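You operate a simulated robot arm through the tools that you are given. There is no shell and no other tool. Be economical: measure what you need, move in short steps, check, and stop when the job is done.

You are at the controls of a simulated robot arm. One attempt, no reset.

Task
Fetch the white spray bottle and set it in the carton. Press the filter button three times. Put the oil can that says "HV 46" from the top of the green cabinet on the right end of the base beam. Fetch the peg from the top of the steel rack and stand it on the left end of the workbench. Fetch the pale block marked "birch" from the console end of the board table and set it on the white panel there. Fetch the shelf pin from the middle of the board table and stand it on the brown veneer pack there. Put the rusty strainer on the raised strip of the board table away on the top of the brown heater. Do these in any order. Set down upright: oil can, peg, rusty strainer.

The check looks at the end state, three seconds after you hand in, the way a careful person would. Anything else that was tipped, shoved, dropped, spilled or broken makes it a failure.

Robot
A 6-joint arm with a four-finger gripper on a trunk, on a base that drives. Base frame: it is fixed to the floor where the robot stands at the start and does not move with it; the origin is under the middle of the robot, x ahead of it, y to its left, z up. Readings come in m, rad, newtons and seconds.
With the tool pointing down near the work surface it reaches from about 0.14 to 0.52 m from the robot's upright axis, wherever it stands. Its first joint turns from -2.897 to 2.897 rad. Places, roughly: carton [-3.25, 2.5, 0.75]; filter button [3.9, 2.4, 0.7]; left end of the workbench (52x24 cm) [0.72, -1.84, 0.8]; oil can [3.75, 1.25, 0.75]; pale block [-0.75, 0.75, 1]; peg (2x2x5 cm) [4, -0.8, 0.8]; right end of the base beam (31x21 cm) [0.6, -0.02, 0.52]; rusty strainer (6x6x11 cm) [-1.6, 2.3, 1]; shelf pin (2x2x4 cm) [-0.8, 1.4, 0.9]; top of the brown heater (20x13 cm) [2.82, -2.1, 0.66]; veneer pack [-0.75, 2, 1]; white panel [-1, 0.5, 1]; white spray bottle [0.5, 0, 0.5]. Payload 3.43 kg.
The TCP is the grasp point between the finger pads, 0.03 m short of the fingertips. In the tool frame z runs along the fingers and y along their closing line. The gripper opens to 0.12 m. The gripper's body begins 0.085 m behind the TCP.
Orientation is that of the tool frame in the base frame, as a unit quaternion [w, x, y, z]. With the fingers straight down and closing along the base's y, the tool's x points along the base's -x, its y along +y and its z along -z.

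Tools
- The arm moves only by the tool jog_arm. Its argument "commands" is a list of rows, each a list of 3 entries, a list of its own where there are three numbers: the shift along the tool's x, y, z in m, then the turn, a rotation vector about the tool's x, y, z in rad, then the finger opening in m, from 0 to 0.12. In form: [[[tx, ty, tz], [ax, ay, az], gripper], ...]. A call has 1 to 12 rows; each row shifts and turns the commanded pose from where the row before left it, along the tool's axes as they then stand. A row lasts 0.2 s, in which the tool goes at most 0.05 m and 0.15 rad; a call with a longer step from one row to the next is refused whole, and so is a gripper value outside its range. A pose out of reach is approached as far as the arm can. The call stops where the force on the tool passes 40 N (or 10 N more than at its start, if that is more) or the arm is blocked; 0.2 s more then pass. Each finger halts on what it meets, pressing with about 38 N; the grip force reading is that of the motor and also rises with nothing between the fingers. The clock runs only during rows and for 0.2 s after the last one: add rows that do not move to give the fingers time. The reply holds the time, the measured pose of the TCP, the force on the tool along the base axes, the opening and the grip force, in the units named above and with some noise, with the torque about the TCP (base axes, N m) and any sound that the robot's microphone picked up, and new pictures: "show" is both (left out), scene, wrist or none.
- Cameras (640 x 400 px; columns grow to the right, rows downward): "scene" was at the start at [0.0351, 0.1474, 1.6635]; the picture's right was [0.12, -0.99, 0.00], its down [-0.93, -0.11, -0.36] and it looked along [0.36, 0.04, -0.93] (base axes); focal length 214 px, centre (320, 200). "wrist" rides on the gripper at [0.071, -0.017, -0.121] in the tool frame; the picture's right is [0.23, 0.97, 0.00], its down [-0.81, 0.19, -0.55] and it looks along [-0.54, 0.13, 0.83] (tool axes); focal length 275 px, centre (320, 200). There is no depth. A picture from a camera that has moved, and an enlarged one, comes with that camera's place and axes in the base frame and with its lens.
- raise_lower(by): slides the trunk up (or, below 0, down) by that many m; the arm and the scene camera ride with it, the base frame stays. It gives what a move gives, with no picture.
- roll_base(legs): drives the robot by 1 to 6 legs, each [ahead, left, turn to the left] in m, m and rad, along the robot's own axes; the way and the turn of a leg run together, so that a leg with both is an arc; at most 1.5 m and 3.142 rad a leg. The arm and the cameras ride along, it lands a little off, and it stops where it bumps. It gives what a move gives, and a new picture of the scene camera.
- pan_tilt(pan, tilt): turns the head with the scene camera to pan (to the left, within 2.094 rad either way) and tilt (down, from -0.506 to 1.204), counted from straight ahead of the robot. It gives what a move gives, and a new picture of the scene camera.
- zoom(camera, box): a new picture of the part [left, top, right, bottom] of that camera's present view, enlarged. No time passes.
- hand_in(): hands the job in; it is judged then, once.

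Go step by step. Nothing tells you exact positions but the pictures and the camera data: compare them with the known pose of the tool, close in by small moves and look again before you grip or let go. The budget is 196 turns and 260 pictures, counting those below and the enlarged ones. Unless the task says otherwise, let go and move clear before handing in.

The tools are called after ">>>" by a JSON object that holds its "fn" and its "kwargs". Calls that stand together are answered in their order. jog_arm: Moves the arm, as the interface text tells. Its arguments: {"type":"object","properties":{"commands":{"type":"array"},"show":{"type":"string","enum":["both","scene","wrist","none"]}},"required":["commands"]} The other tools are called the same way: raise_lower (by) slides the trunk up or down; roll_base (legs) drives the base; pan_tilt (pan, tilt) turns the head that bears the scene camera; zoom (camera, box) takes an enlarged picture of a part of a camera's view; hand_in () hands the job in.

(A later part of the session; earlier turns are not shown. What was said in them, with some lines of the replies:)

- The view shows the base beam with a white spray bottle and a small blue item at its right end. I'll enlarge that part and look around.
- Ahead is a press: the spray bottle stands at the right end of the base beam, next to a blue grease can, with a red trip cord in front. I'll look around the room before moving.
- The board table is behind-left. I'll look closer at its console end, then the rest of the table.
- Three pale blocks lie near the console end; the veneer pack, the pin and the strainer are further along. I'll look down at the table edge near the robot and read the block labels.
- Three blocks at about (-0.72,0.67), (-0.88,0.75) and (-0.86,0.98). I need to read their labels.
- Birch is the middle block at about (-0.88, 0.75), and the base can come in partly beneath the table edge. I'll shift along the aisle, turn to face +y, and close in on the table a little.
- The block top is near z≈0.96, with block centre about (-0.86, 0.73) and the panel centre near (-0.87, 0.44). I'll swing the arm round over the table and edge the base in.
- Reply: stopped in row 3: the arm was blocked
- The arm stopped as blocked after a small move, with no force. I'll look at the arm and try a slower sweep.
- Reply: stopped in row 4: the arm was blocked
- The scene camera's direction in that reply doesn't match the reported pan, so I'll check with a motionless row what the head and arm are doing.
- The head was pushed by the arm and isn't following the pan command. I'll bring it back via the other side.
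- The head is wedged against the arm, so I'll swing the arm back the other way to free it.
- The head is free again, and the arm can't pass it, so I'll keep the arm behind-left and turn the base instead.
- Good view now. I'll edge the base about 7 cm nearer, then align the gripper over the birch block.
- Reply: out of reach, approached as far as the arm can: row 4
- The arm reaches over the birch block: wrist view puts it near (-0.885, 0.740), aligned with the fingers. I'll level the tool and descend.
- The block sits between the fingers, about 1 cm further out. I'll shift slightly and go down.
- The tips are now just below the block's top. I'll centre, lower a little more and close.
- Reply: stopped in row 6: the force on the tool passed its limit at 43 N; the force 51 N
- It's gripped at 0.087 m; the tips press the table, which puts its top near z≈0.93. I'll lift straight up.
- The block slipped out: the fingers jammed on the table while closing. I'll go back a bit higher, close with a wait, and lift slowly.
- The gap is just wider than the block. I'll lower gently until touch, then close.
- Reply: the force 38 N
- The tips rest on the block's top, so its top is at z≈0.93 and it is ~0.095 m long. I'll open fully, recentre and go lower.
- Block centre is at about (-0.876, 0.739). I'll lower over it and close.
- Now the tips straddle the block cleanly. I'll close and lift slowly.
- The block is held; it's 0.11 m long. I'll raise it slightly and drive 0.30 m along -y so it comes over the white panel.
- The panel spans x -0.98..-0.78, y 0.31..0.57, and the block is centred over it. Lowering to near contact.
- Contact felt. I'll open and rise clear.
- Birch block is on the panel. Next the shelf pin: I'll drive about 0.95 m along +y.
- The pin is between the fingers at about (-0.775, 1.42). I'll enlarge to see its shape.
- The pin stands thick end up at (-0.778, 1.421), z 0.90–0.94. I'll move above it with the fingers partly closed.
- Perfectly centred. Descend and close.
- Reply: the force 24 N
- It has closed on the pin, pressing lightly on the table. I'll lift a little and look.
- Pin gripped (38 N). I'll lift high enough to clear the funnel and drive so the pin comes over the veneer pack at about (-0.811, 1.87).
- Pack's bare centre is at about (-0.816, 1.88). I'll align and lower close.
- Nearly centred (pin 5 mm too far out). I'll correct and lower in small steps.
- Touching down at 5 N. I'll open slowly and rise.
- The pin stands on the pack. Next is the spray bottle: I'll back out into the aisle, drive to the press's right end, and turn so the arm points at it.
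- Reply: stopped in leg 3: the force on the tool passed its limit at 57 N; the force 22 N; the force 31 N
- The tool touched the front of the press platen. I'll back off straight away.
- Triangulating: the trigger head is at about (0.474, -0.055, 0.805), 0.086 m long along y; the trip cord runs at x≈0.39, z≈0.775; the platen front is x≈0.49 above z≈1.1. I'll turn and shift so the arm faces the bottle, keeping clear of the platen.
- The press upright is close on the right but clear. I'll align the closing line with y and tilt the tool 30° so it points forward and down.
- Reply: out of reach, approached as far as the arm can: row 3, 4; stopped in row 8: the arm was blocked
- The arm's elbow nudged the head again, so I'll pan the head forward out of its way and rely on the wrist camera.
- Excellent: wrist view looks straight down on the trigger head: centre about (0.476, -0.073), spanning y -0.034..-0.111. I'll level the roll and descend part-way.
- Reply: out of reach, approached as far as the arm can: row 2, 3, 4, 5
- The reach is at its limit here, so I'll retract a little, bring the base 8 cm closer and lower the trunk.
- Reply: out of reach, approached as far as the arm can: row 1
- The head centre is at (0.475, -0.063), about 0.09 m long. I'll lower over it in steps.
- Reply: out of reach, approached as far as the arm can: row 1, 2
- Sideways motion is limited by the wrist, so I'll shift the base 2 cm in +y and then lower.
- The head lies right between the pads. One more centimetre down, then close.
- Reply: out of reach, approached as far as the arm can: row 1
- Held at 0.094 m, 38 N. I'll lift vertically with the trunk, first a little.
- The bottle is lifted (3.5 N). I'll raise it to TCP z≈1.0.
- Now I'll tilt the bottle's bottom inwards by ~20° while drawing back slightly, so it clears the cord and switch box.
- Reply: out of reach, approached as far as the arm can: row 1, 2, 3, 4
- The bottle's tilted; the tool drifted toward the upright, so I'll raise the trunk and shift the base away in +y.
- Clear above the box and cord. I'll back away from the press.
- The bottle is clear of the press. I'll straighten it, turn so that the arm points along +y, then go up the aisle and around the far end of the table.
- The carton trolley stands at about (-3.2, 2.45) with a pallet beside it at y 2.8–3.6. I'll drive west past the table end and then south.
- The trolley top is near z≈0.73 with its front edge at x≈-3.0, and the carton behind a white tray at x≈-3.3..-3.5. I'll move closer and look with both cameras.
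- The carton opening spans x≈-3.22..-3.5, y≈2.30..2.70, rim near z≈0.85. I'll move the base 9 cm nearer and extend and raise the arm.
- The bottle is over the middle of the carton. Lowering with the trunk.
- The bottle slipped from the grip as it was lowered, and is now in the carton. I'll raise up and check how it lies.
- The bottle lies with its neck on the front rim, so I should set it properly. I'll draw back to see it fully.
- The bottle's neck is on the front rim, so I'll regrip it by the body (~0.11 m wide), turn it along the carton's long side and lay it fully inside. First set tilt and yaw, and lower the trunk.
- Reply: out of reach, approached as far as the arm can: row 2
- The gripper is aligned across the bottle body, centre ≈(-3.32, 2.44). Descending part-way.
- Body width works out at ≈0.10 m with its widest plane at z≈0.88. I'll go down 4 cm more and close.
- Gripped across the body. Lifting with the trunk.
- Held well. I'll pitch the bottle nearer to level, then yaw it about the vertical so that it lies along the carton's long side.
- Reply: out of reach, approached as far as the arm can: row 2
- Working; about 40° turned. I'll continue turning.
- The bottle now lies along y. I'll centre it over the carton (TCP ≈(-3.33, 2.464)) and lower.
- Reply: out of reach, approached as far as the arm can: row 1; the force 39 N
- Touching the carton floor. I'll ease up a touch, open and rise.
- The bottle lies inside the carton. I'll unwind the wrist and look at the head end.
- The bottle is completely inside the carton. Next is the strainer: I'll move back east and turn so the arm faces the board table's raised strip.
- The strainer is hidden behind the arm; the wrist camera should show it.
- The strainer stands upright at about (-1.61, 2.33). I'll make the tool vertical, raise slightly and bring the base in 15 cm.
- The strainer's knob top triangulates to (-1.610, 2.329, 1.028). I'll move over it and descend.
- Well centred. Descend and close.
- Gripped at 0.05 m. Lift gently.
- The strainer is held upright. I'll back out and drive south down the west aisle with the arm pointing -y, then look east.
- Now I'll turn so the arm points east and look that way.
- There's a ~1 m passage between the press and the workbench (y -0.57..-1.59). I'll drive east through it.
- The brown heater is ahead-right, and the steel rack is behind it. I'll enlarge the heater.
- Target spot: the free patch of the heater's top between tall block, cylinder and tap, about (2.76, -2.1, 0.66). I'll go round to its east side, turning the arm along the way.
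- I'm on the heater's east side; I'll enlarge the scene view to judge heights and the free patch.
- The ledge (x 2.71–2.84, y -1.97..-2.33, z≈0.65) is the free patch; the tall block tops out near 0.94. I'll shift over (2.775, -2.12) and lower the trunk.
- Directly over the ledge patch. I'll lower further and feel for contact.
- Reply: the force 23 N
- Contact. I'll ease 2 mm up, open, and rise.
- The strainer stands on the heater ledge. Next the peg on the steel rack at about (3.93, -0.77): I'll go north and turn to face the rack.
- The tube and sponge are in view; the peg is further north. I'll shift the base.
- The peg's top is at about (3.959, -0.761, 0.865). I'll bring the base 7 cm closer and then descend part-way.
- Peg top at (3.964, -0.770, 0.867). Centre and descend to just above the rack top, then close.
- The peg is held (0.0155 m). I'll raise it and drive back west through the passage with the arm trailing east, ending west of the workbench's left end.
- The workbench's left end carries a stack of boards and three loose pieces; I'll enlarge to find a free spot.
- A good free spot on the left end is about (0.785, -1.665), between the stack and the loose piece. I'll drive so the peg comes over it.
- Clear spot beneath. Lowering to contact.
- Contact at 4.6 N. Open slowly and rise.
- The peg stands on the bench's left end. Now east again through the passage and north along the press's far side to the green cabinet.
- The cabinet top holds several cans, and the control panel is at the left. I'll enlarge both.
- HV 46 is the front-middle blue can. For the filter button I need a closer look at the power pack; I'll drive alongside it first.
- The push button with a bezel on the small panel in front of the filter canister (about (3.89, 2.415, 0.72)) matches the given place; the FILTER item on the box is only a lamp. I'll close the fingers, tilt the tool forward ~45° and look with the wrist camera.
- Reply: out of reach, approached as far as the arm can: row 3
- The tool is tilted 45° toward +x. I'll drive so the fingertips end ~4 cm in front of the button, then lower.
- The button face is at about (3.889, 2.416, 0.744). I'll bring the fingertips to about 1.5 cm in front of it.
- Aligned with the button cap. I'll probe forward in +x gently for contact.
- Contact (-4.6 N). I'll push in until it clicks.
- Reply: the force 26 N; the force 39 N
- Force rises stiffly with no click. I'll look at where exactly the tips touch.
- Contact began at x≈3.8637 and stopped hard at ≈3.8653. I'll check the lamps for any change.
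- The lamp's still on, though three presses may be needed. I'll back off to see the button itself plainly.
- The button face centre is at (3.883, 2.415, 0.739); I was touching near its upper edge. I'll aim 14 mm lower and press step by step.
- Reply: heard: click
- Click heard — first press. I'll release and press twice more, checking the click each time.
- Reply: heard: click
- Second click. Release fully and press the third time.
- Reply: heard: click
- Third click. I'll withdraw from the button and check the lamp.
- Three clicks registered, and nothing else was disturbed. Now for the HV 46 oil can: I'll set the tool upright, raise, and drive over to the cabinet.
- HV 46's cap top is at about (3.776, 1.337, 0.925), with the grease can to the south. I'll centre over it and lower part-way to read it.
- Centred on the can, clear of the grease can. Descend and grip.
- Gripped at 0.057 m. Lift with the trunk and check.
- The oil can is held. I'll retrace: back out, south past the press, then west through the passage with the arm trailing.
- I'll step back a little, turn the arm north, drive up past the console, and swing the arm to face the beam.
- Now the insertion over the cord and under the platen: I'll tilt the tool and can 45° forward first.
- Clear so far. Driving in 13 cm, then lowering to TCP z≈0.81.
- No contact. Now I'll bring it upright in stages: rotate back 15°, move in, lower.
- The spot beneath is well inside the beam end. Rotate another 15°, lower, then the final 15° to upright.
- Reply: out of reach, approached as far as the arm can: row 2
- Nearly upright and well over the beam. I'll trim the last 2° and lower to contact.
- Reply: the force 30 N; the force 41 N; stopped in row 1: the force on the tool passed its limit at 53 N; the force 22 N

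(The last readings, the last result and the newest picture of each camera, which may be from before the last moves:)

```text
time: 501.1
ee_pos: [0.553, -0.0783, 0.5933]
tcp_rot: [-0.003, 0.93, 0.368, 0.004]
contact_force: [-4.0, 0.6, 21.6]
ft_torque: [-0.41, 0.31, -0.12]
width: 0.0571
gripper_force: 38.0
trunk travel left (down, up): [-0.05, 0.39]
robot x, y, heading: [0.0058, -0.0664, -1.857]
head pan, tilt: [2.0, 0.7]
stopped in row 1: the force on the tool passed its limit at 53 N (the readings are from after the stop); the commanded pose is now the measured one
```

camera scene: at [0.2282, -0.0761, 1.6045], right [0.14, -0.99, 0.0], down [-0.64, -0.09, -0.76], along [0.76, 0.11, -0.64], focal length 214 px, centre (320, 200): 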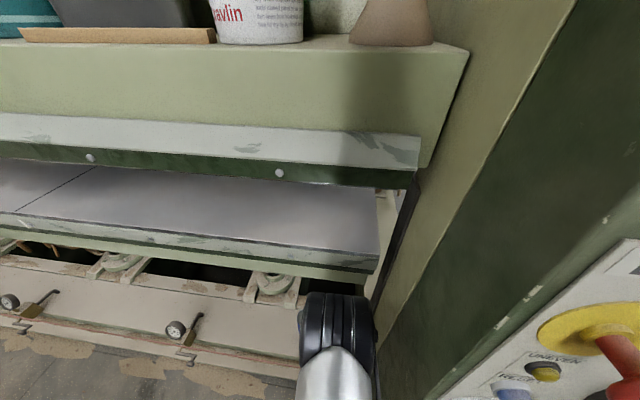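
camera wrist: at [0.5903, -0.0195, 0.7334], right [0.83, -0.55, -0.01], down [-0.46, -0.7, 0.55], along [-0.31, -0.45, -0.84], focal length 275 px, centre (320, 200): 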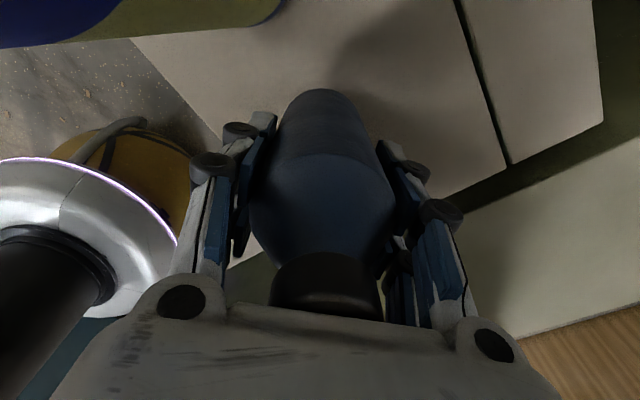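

It's on the beam (contact at z≈0.596). I'll ease up slightly and open slowly.

>>> {"fn": "jog_arm", "kwargs": {"commands": [[[0, 0, -0.003], [0, 0, 0], 0.04], [[0, 0, 0], [0, 0, 0], 0.04]], "show": "none"}}

>>> {"fn": "jog_arm", "kwargs": {"commands": [[[0, 0, 0], [0, 0, 0], 0.06], [[0, 0, 0], [0, 0, 0], 0.07], [[0, 0, 0], [0, 0, 0], 0.085], [[0, 0, 0], [0, 0, 0], 0.095], [[0, 0, 0], [0, 0, 0], 0.095]], "show": "wrist"}}

```text
time: 501.7
ee_pos: [0.5512, -0.0777, 0.5938]
tcp_rot: [-0.004, 0.93, 0.367, 0.003]
contact_force: [1.7, -0.2, 1.9]
ft_torque: [-0.05, -0.27, -0.04]
width: 0.0568
gripper_force: 37.7
trunk travel left (down, up): [-0.05, 0.39]
robot x, y, heading: [0.0018, -0.0685, -1.859]
head pan, tilt: [2.0, 0.7]
```

```text
time: 502.9
ee_pos: [0.553, -0.0786, 0.5936]
tcp_rot: [-0.004, 0.93, 0.367, 0.003]
contact_force: [-0.2, 0.6, 0.0]
ft_torque: [-0.03, 0.03, -0.02]
width: 0.0949
gripper_force: 0.0
trunk travel left (down, up): [-0.05, 0.39]
robot x, y, heading: [0.0035, -0.0654, -1.858]
head pan, tilt: [2.0, 0.7]
camera wrist: at [0.5919, -0.019, 0.715], right [0.83, -0.55, 0.0], down [-0.46, -0.7, 0.55], along [-0.3, -0.45, -0.84], focal length 275 px, centre (320, 200)
```

wrist: 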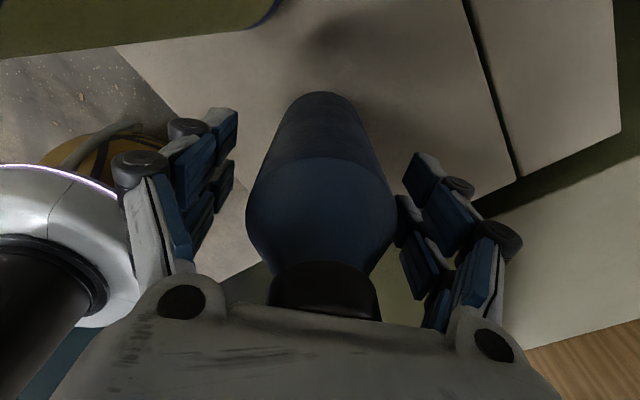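

The can stands free. I'll retreat by exactly reversing the insertion path.

>>> {"fn": "jog_arm", "kwargs": {"commands": [[[0, 0, -0.02], [0, 0, 0], 0.1], [[0, 0, -0.03], [0, 0, 0], 0.1], [[0, 0, -0.033], [0, 0, 0], 0.1], [[0, 0, 0], [0, 0, 0], 0.1]], "show": "wrist"}}

>>> {"fn": "jog_arm", "kwargs": {"commands": [[[0, 0, 0], [-0.089, 0.096, 0], 0.1], [[0, 0, 0], [-0.089, 0.096, 0], 0.1]], "show": "none"}}

>>> {"fn": "raise_lower", "kwargs": {"by": 0.055}}

>>> {"fn": "jog_arm", "kwargs": {"commands": [[[0, 0, 0], [-0.089, 0.096, 0], 0.1], [[0, 0, 0], [-0.089, 0.096, 0], 0.1]], "show": "wrist"}}

```text
time: 503.9
ee_pos: [0.5513, -0.0797, 0.6762]
tcp_rot: [-0.004, 0.93, 0.367, 0.003]
contact_force: [0.6, 0.1, 0.2]
ft_torque: [0.04, 0.0, -0.04]
width: 0.1003
gripper_force: 0.1
trunk travel left (down, up): [-0.05, 0.39]
robot x, y, heading: [0.007, -0.0708, -1.857]
head pan, tilt: [2.0, 0.7]
camera wrist: at [0.5907, -0.0195, 0.7982], right [0.83, -0.55, 0.0], down [-0.46, -0.7, 0.55], along [-0.3, -0.45, -0.84], focal length 275 px, centre (320, 200)
```

wrist: 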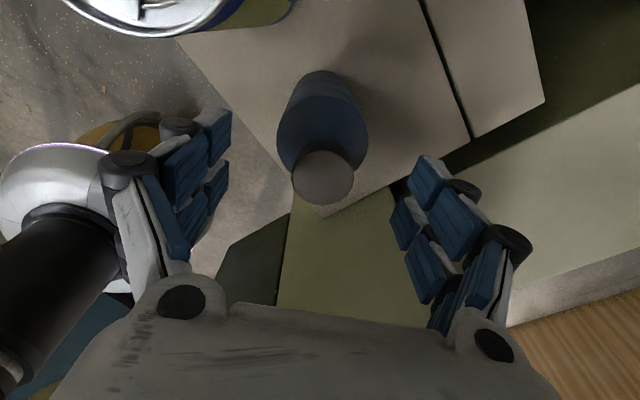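

```text
time: 504.5
ee_pos: [0.5524, -0.08, 0.6772]
tcp_rot: [0.044, 0.922, 0.364, 0.125]
contact_force: [0.4, -0.5, 0.1]
ft_torque: [-0.01, 0.01, 0.02]
width: 0.0999
gripper_force: 0.1
trunk travel left (down, up): [-0.05, 0.39]
robot x, y, heading: [0.0029, -0.0689, -1.854]
head pan, tilt: [2.0, 0.7]
```

```text
time: 505.4
ee_pos: [0.5515, -0.0795, 0.7312]
tcp_rot: [0.042, 0.922, 0.364, 0.123]
contact_force: [-0.4, -0.3, -0.6]
ft_torque: [0.01, 0.01, 0.01]
width: 0.1
gripper_force: 0.0
trunk travel left (down, up): [-0.105, 0.335]
robot x, y, heading: [0.0024, -0.0677, -1.86]
head pan, tilt: [2.0, 0.7]
```

```text
time: 506.0
ee_pos: [0.5516, -0.0792, 0.7324]
tcp_rot: [0.091, 0.898, 0.353, 0.245]
contact_force: [0.1, -0.4, 0.5]
ft_torque: [0.01, 0.0, 0.01]
width: 0.1001
gripper_force: 0.0
trunk travel left (down, up): [-0.105, 0.335]
robot x, y, heading: [0.0053, -0.0696, -1.859]
head pan, tilt: [2.0, 0.7]
camera wrist: at [0.5256, -0.0203, 0.8575], right [0.72, -0.56, 0.41], down [-0.68, -0.7, 0.24], along [0.16, -0.45, -0.88], focal length 275 px, centre (320, 200)
```

wrist: 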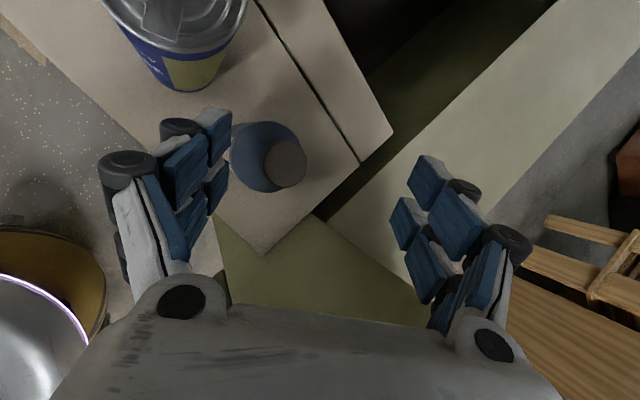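

The oil can stands on the beam beside the grease can. Continuing the reverse path out.

>>> {"fn": "raise_lower", "kwargs": {"by": 0.085}}

>>> {"fn": "roll_base", "kwargs": {"legs": [[0.0126, -0.0421, 0]]}}

>>> {"fn": "jog_arm", "kwargs": {"commands": [[[0, 0, 0], [-0.089, 0.096, 0], 0.08], [[0, 0, 0], [-0.089, 0.096, 0], 0.08]], "show": "none"}}

>>> {"fn": "raise_lower", "kwargs": {"by": 0.13}}

>>> {"fn": "roll_base", "kwargs": {"legs": [[0.06, -0.24, 0]]}}

>>> {"fn": "zoom", "kwargs": {"camera": "wrist", "box": [160, 0, 480, 200]}}

```text
time: 507.2
ee_pos: [0.5511, -0.0795, 0.8167]
tcp_rot: [0.09, 0.898, 0.354, 0.243]
contact_force: [0.7, -0.5, 0.7]
ft_torque: [-0.01, -0.03, 0.0]
width: 0.0999
gripper_force: 0.0
trunk travel left (down, up): [-0.19, 0.25]
robot x, y, heading: [0.0046, -0.0688, -1.857]
head pan, tilt: [2.0, 0.7]
```

```text
time: 508.1
ee_pos: [0.5071, -0.0797, 0.8168]
tcp_rot: [0.09, 0.898, 0.354, 0.244]
contact_force: [-0.4, -0.7, 0.0]
ft_torque: [-0.01, -0.02, 0.02]
width: 0.0999
gripper_force: 0.1
trunk travel left (down, up): [-0.19, 0.25]
robot x, y, heading: [-0.0355, -0.0695, -1.855]
head pan, tilt: [2.0, 0.7]
camera scene: at [0.1822, -0.076, 1.6898], right [0.14, -0.99, 0.0], down [-0.64, -0.09, -0.77], along [0.76, 0.11, -0.64], focal length 214 px, centre (320, 200)
```

scene: 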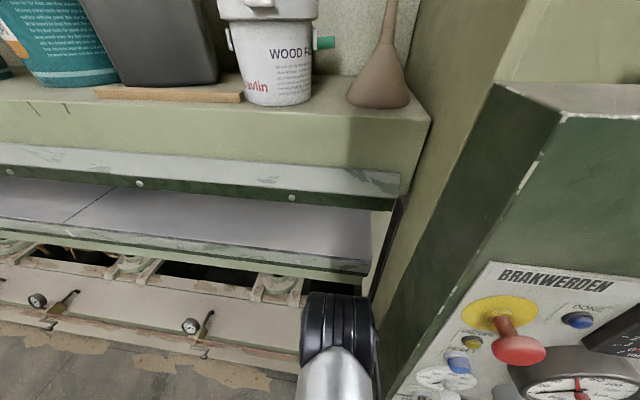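

```text
time: 508.7
ee_pos: [0.5069, -0.0784, 0.8164]
tcp_rot: [0.135, 0.859, 0.339, 0.36]
contact_force: [-0.2, -0.1, -0.2]
ft_torque: [0.02, 0.0, 0.0]
width: 0.08
gripper_force: 0.0
trunk travel left (down, up): [-0.19, 0.25]
robot x, y, heading: [-0.038, -0.0631, -1.862]
head pan, tilt: [2.0, 0.7]
```

```text
time: 510.3
ee_pos: [0.5065, -0.079, 0.9478]
tcp_rot: [0.135, 0.859, 0.338, 0.359]
contact_force: [0.9, -0.1, 0.8]
ft_torque: [0.0, 0.01, 0.03]
width: 0.0797
gripper_force: 0.2
trunk travel left (down, up): [-0.32, 0.12]
robot x, y, heading: [-0.0382, -0.0674, -1.857]
head pan, tilt: [2.0, 0.7]
```

```text
time: 512.1
ee_pos: [0.2577, -0.0681, 0.9471]
tcp_rot: [0.135, 0.859, 0.339, 0.36]
contact_force: [-0.6, 0.5, 0.1]
ft_torque: [-0.01, 0.0, -0.02]
width: 0.0801
gripper_force: 0.1
trunk travel left (down, up): [-0.32, 0.12]
robot x, y, heading: [-0.2889, -0.0554, -1.855]
head pan, tilt: [2.0, 0.7]
camera scene: at [-0.0648, -0.0651, 1.8197], right [0.14, -0.99, 0.0], down [-0.64, -0.09, -0.77], along [0.76, 0.11, -0.64], focal length 214 px, centre (320, 200)
```

scene: 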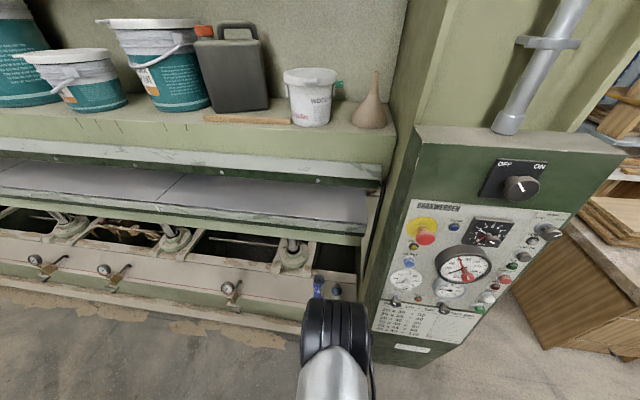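

```text
2.00 times, centred on (320, 100) of wrist
camera zoom: at [0.2012, -0.0084, 1.0622], right [0.59, -0.56, 0.58], down [-0.71, -0.7, 0.05], along [0.38, -0.45, -0.81], focal length 551 px, centre (320, 400)
```

zoom: 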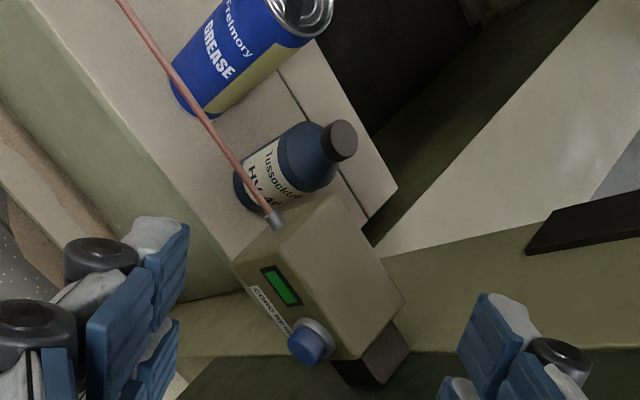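

All seven jobs look done: the can labelled "HV 46" stands upright on the beam, the cord switch still shows green, and the gripper is clear. Handing in.

>>> {"fn": "hand_in", "kwargs": {}}

```text
The job is handed in.
```

I did all seven jobs and handed in. The checker has given no verdict, and I didn't go back to recheck the pin, block, bottle, peg and strainer after leaving each one.

- **Spray bottle:** it slipped from the grip while I was lowering it and ended up with its neck on the carton rim. I regripped it, and it now lies fully inside the carton, on its side.
- **Filter button:** three presses, each with an audible click. An earlier push that missed the cap made no click, so I didn't count it. The FILTER lamp was still lit afterwards.
- **Oil can:** "HV 46" stands upright on the right end of the base beam, next to the grease can. The cord switch still showed green when I left.
- **Peg:** standing upright on the left end of the workbench.
- **Birch block:** on the white panel.
- **Shelf pin:** standing on the brown veneer pack.
- **Rusty strainer:** upright on top of the brown heater.

The gripper also bumped the front of the press platen once while turning (57 N). I saw nothing shifted or damaged by it.
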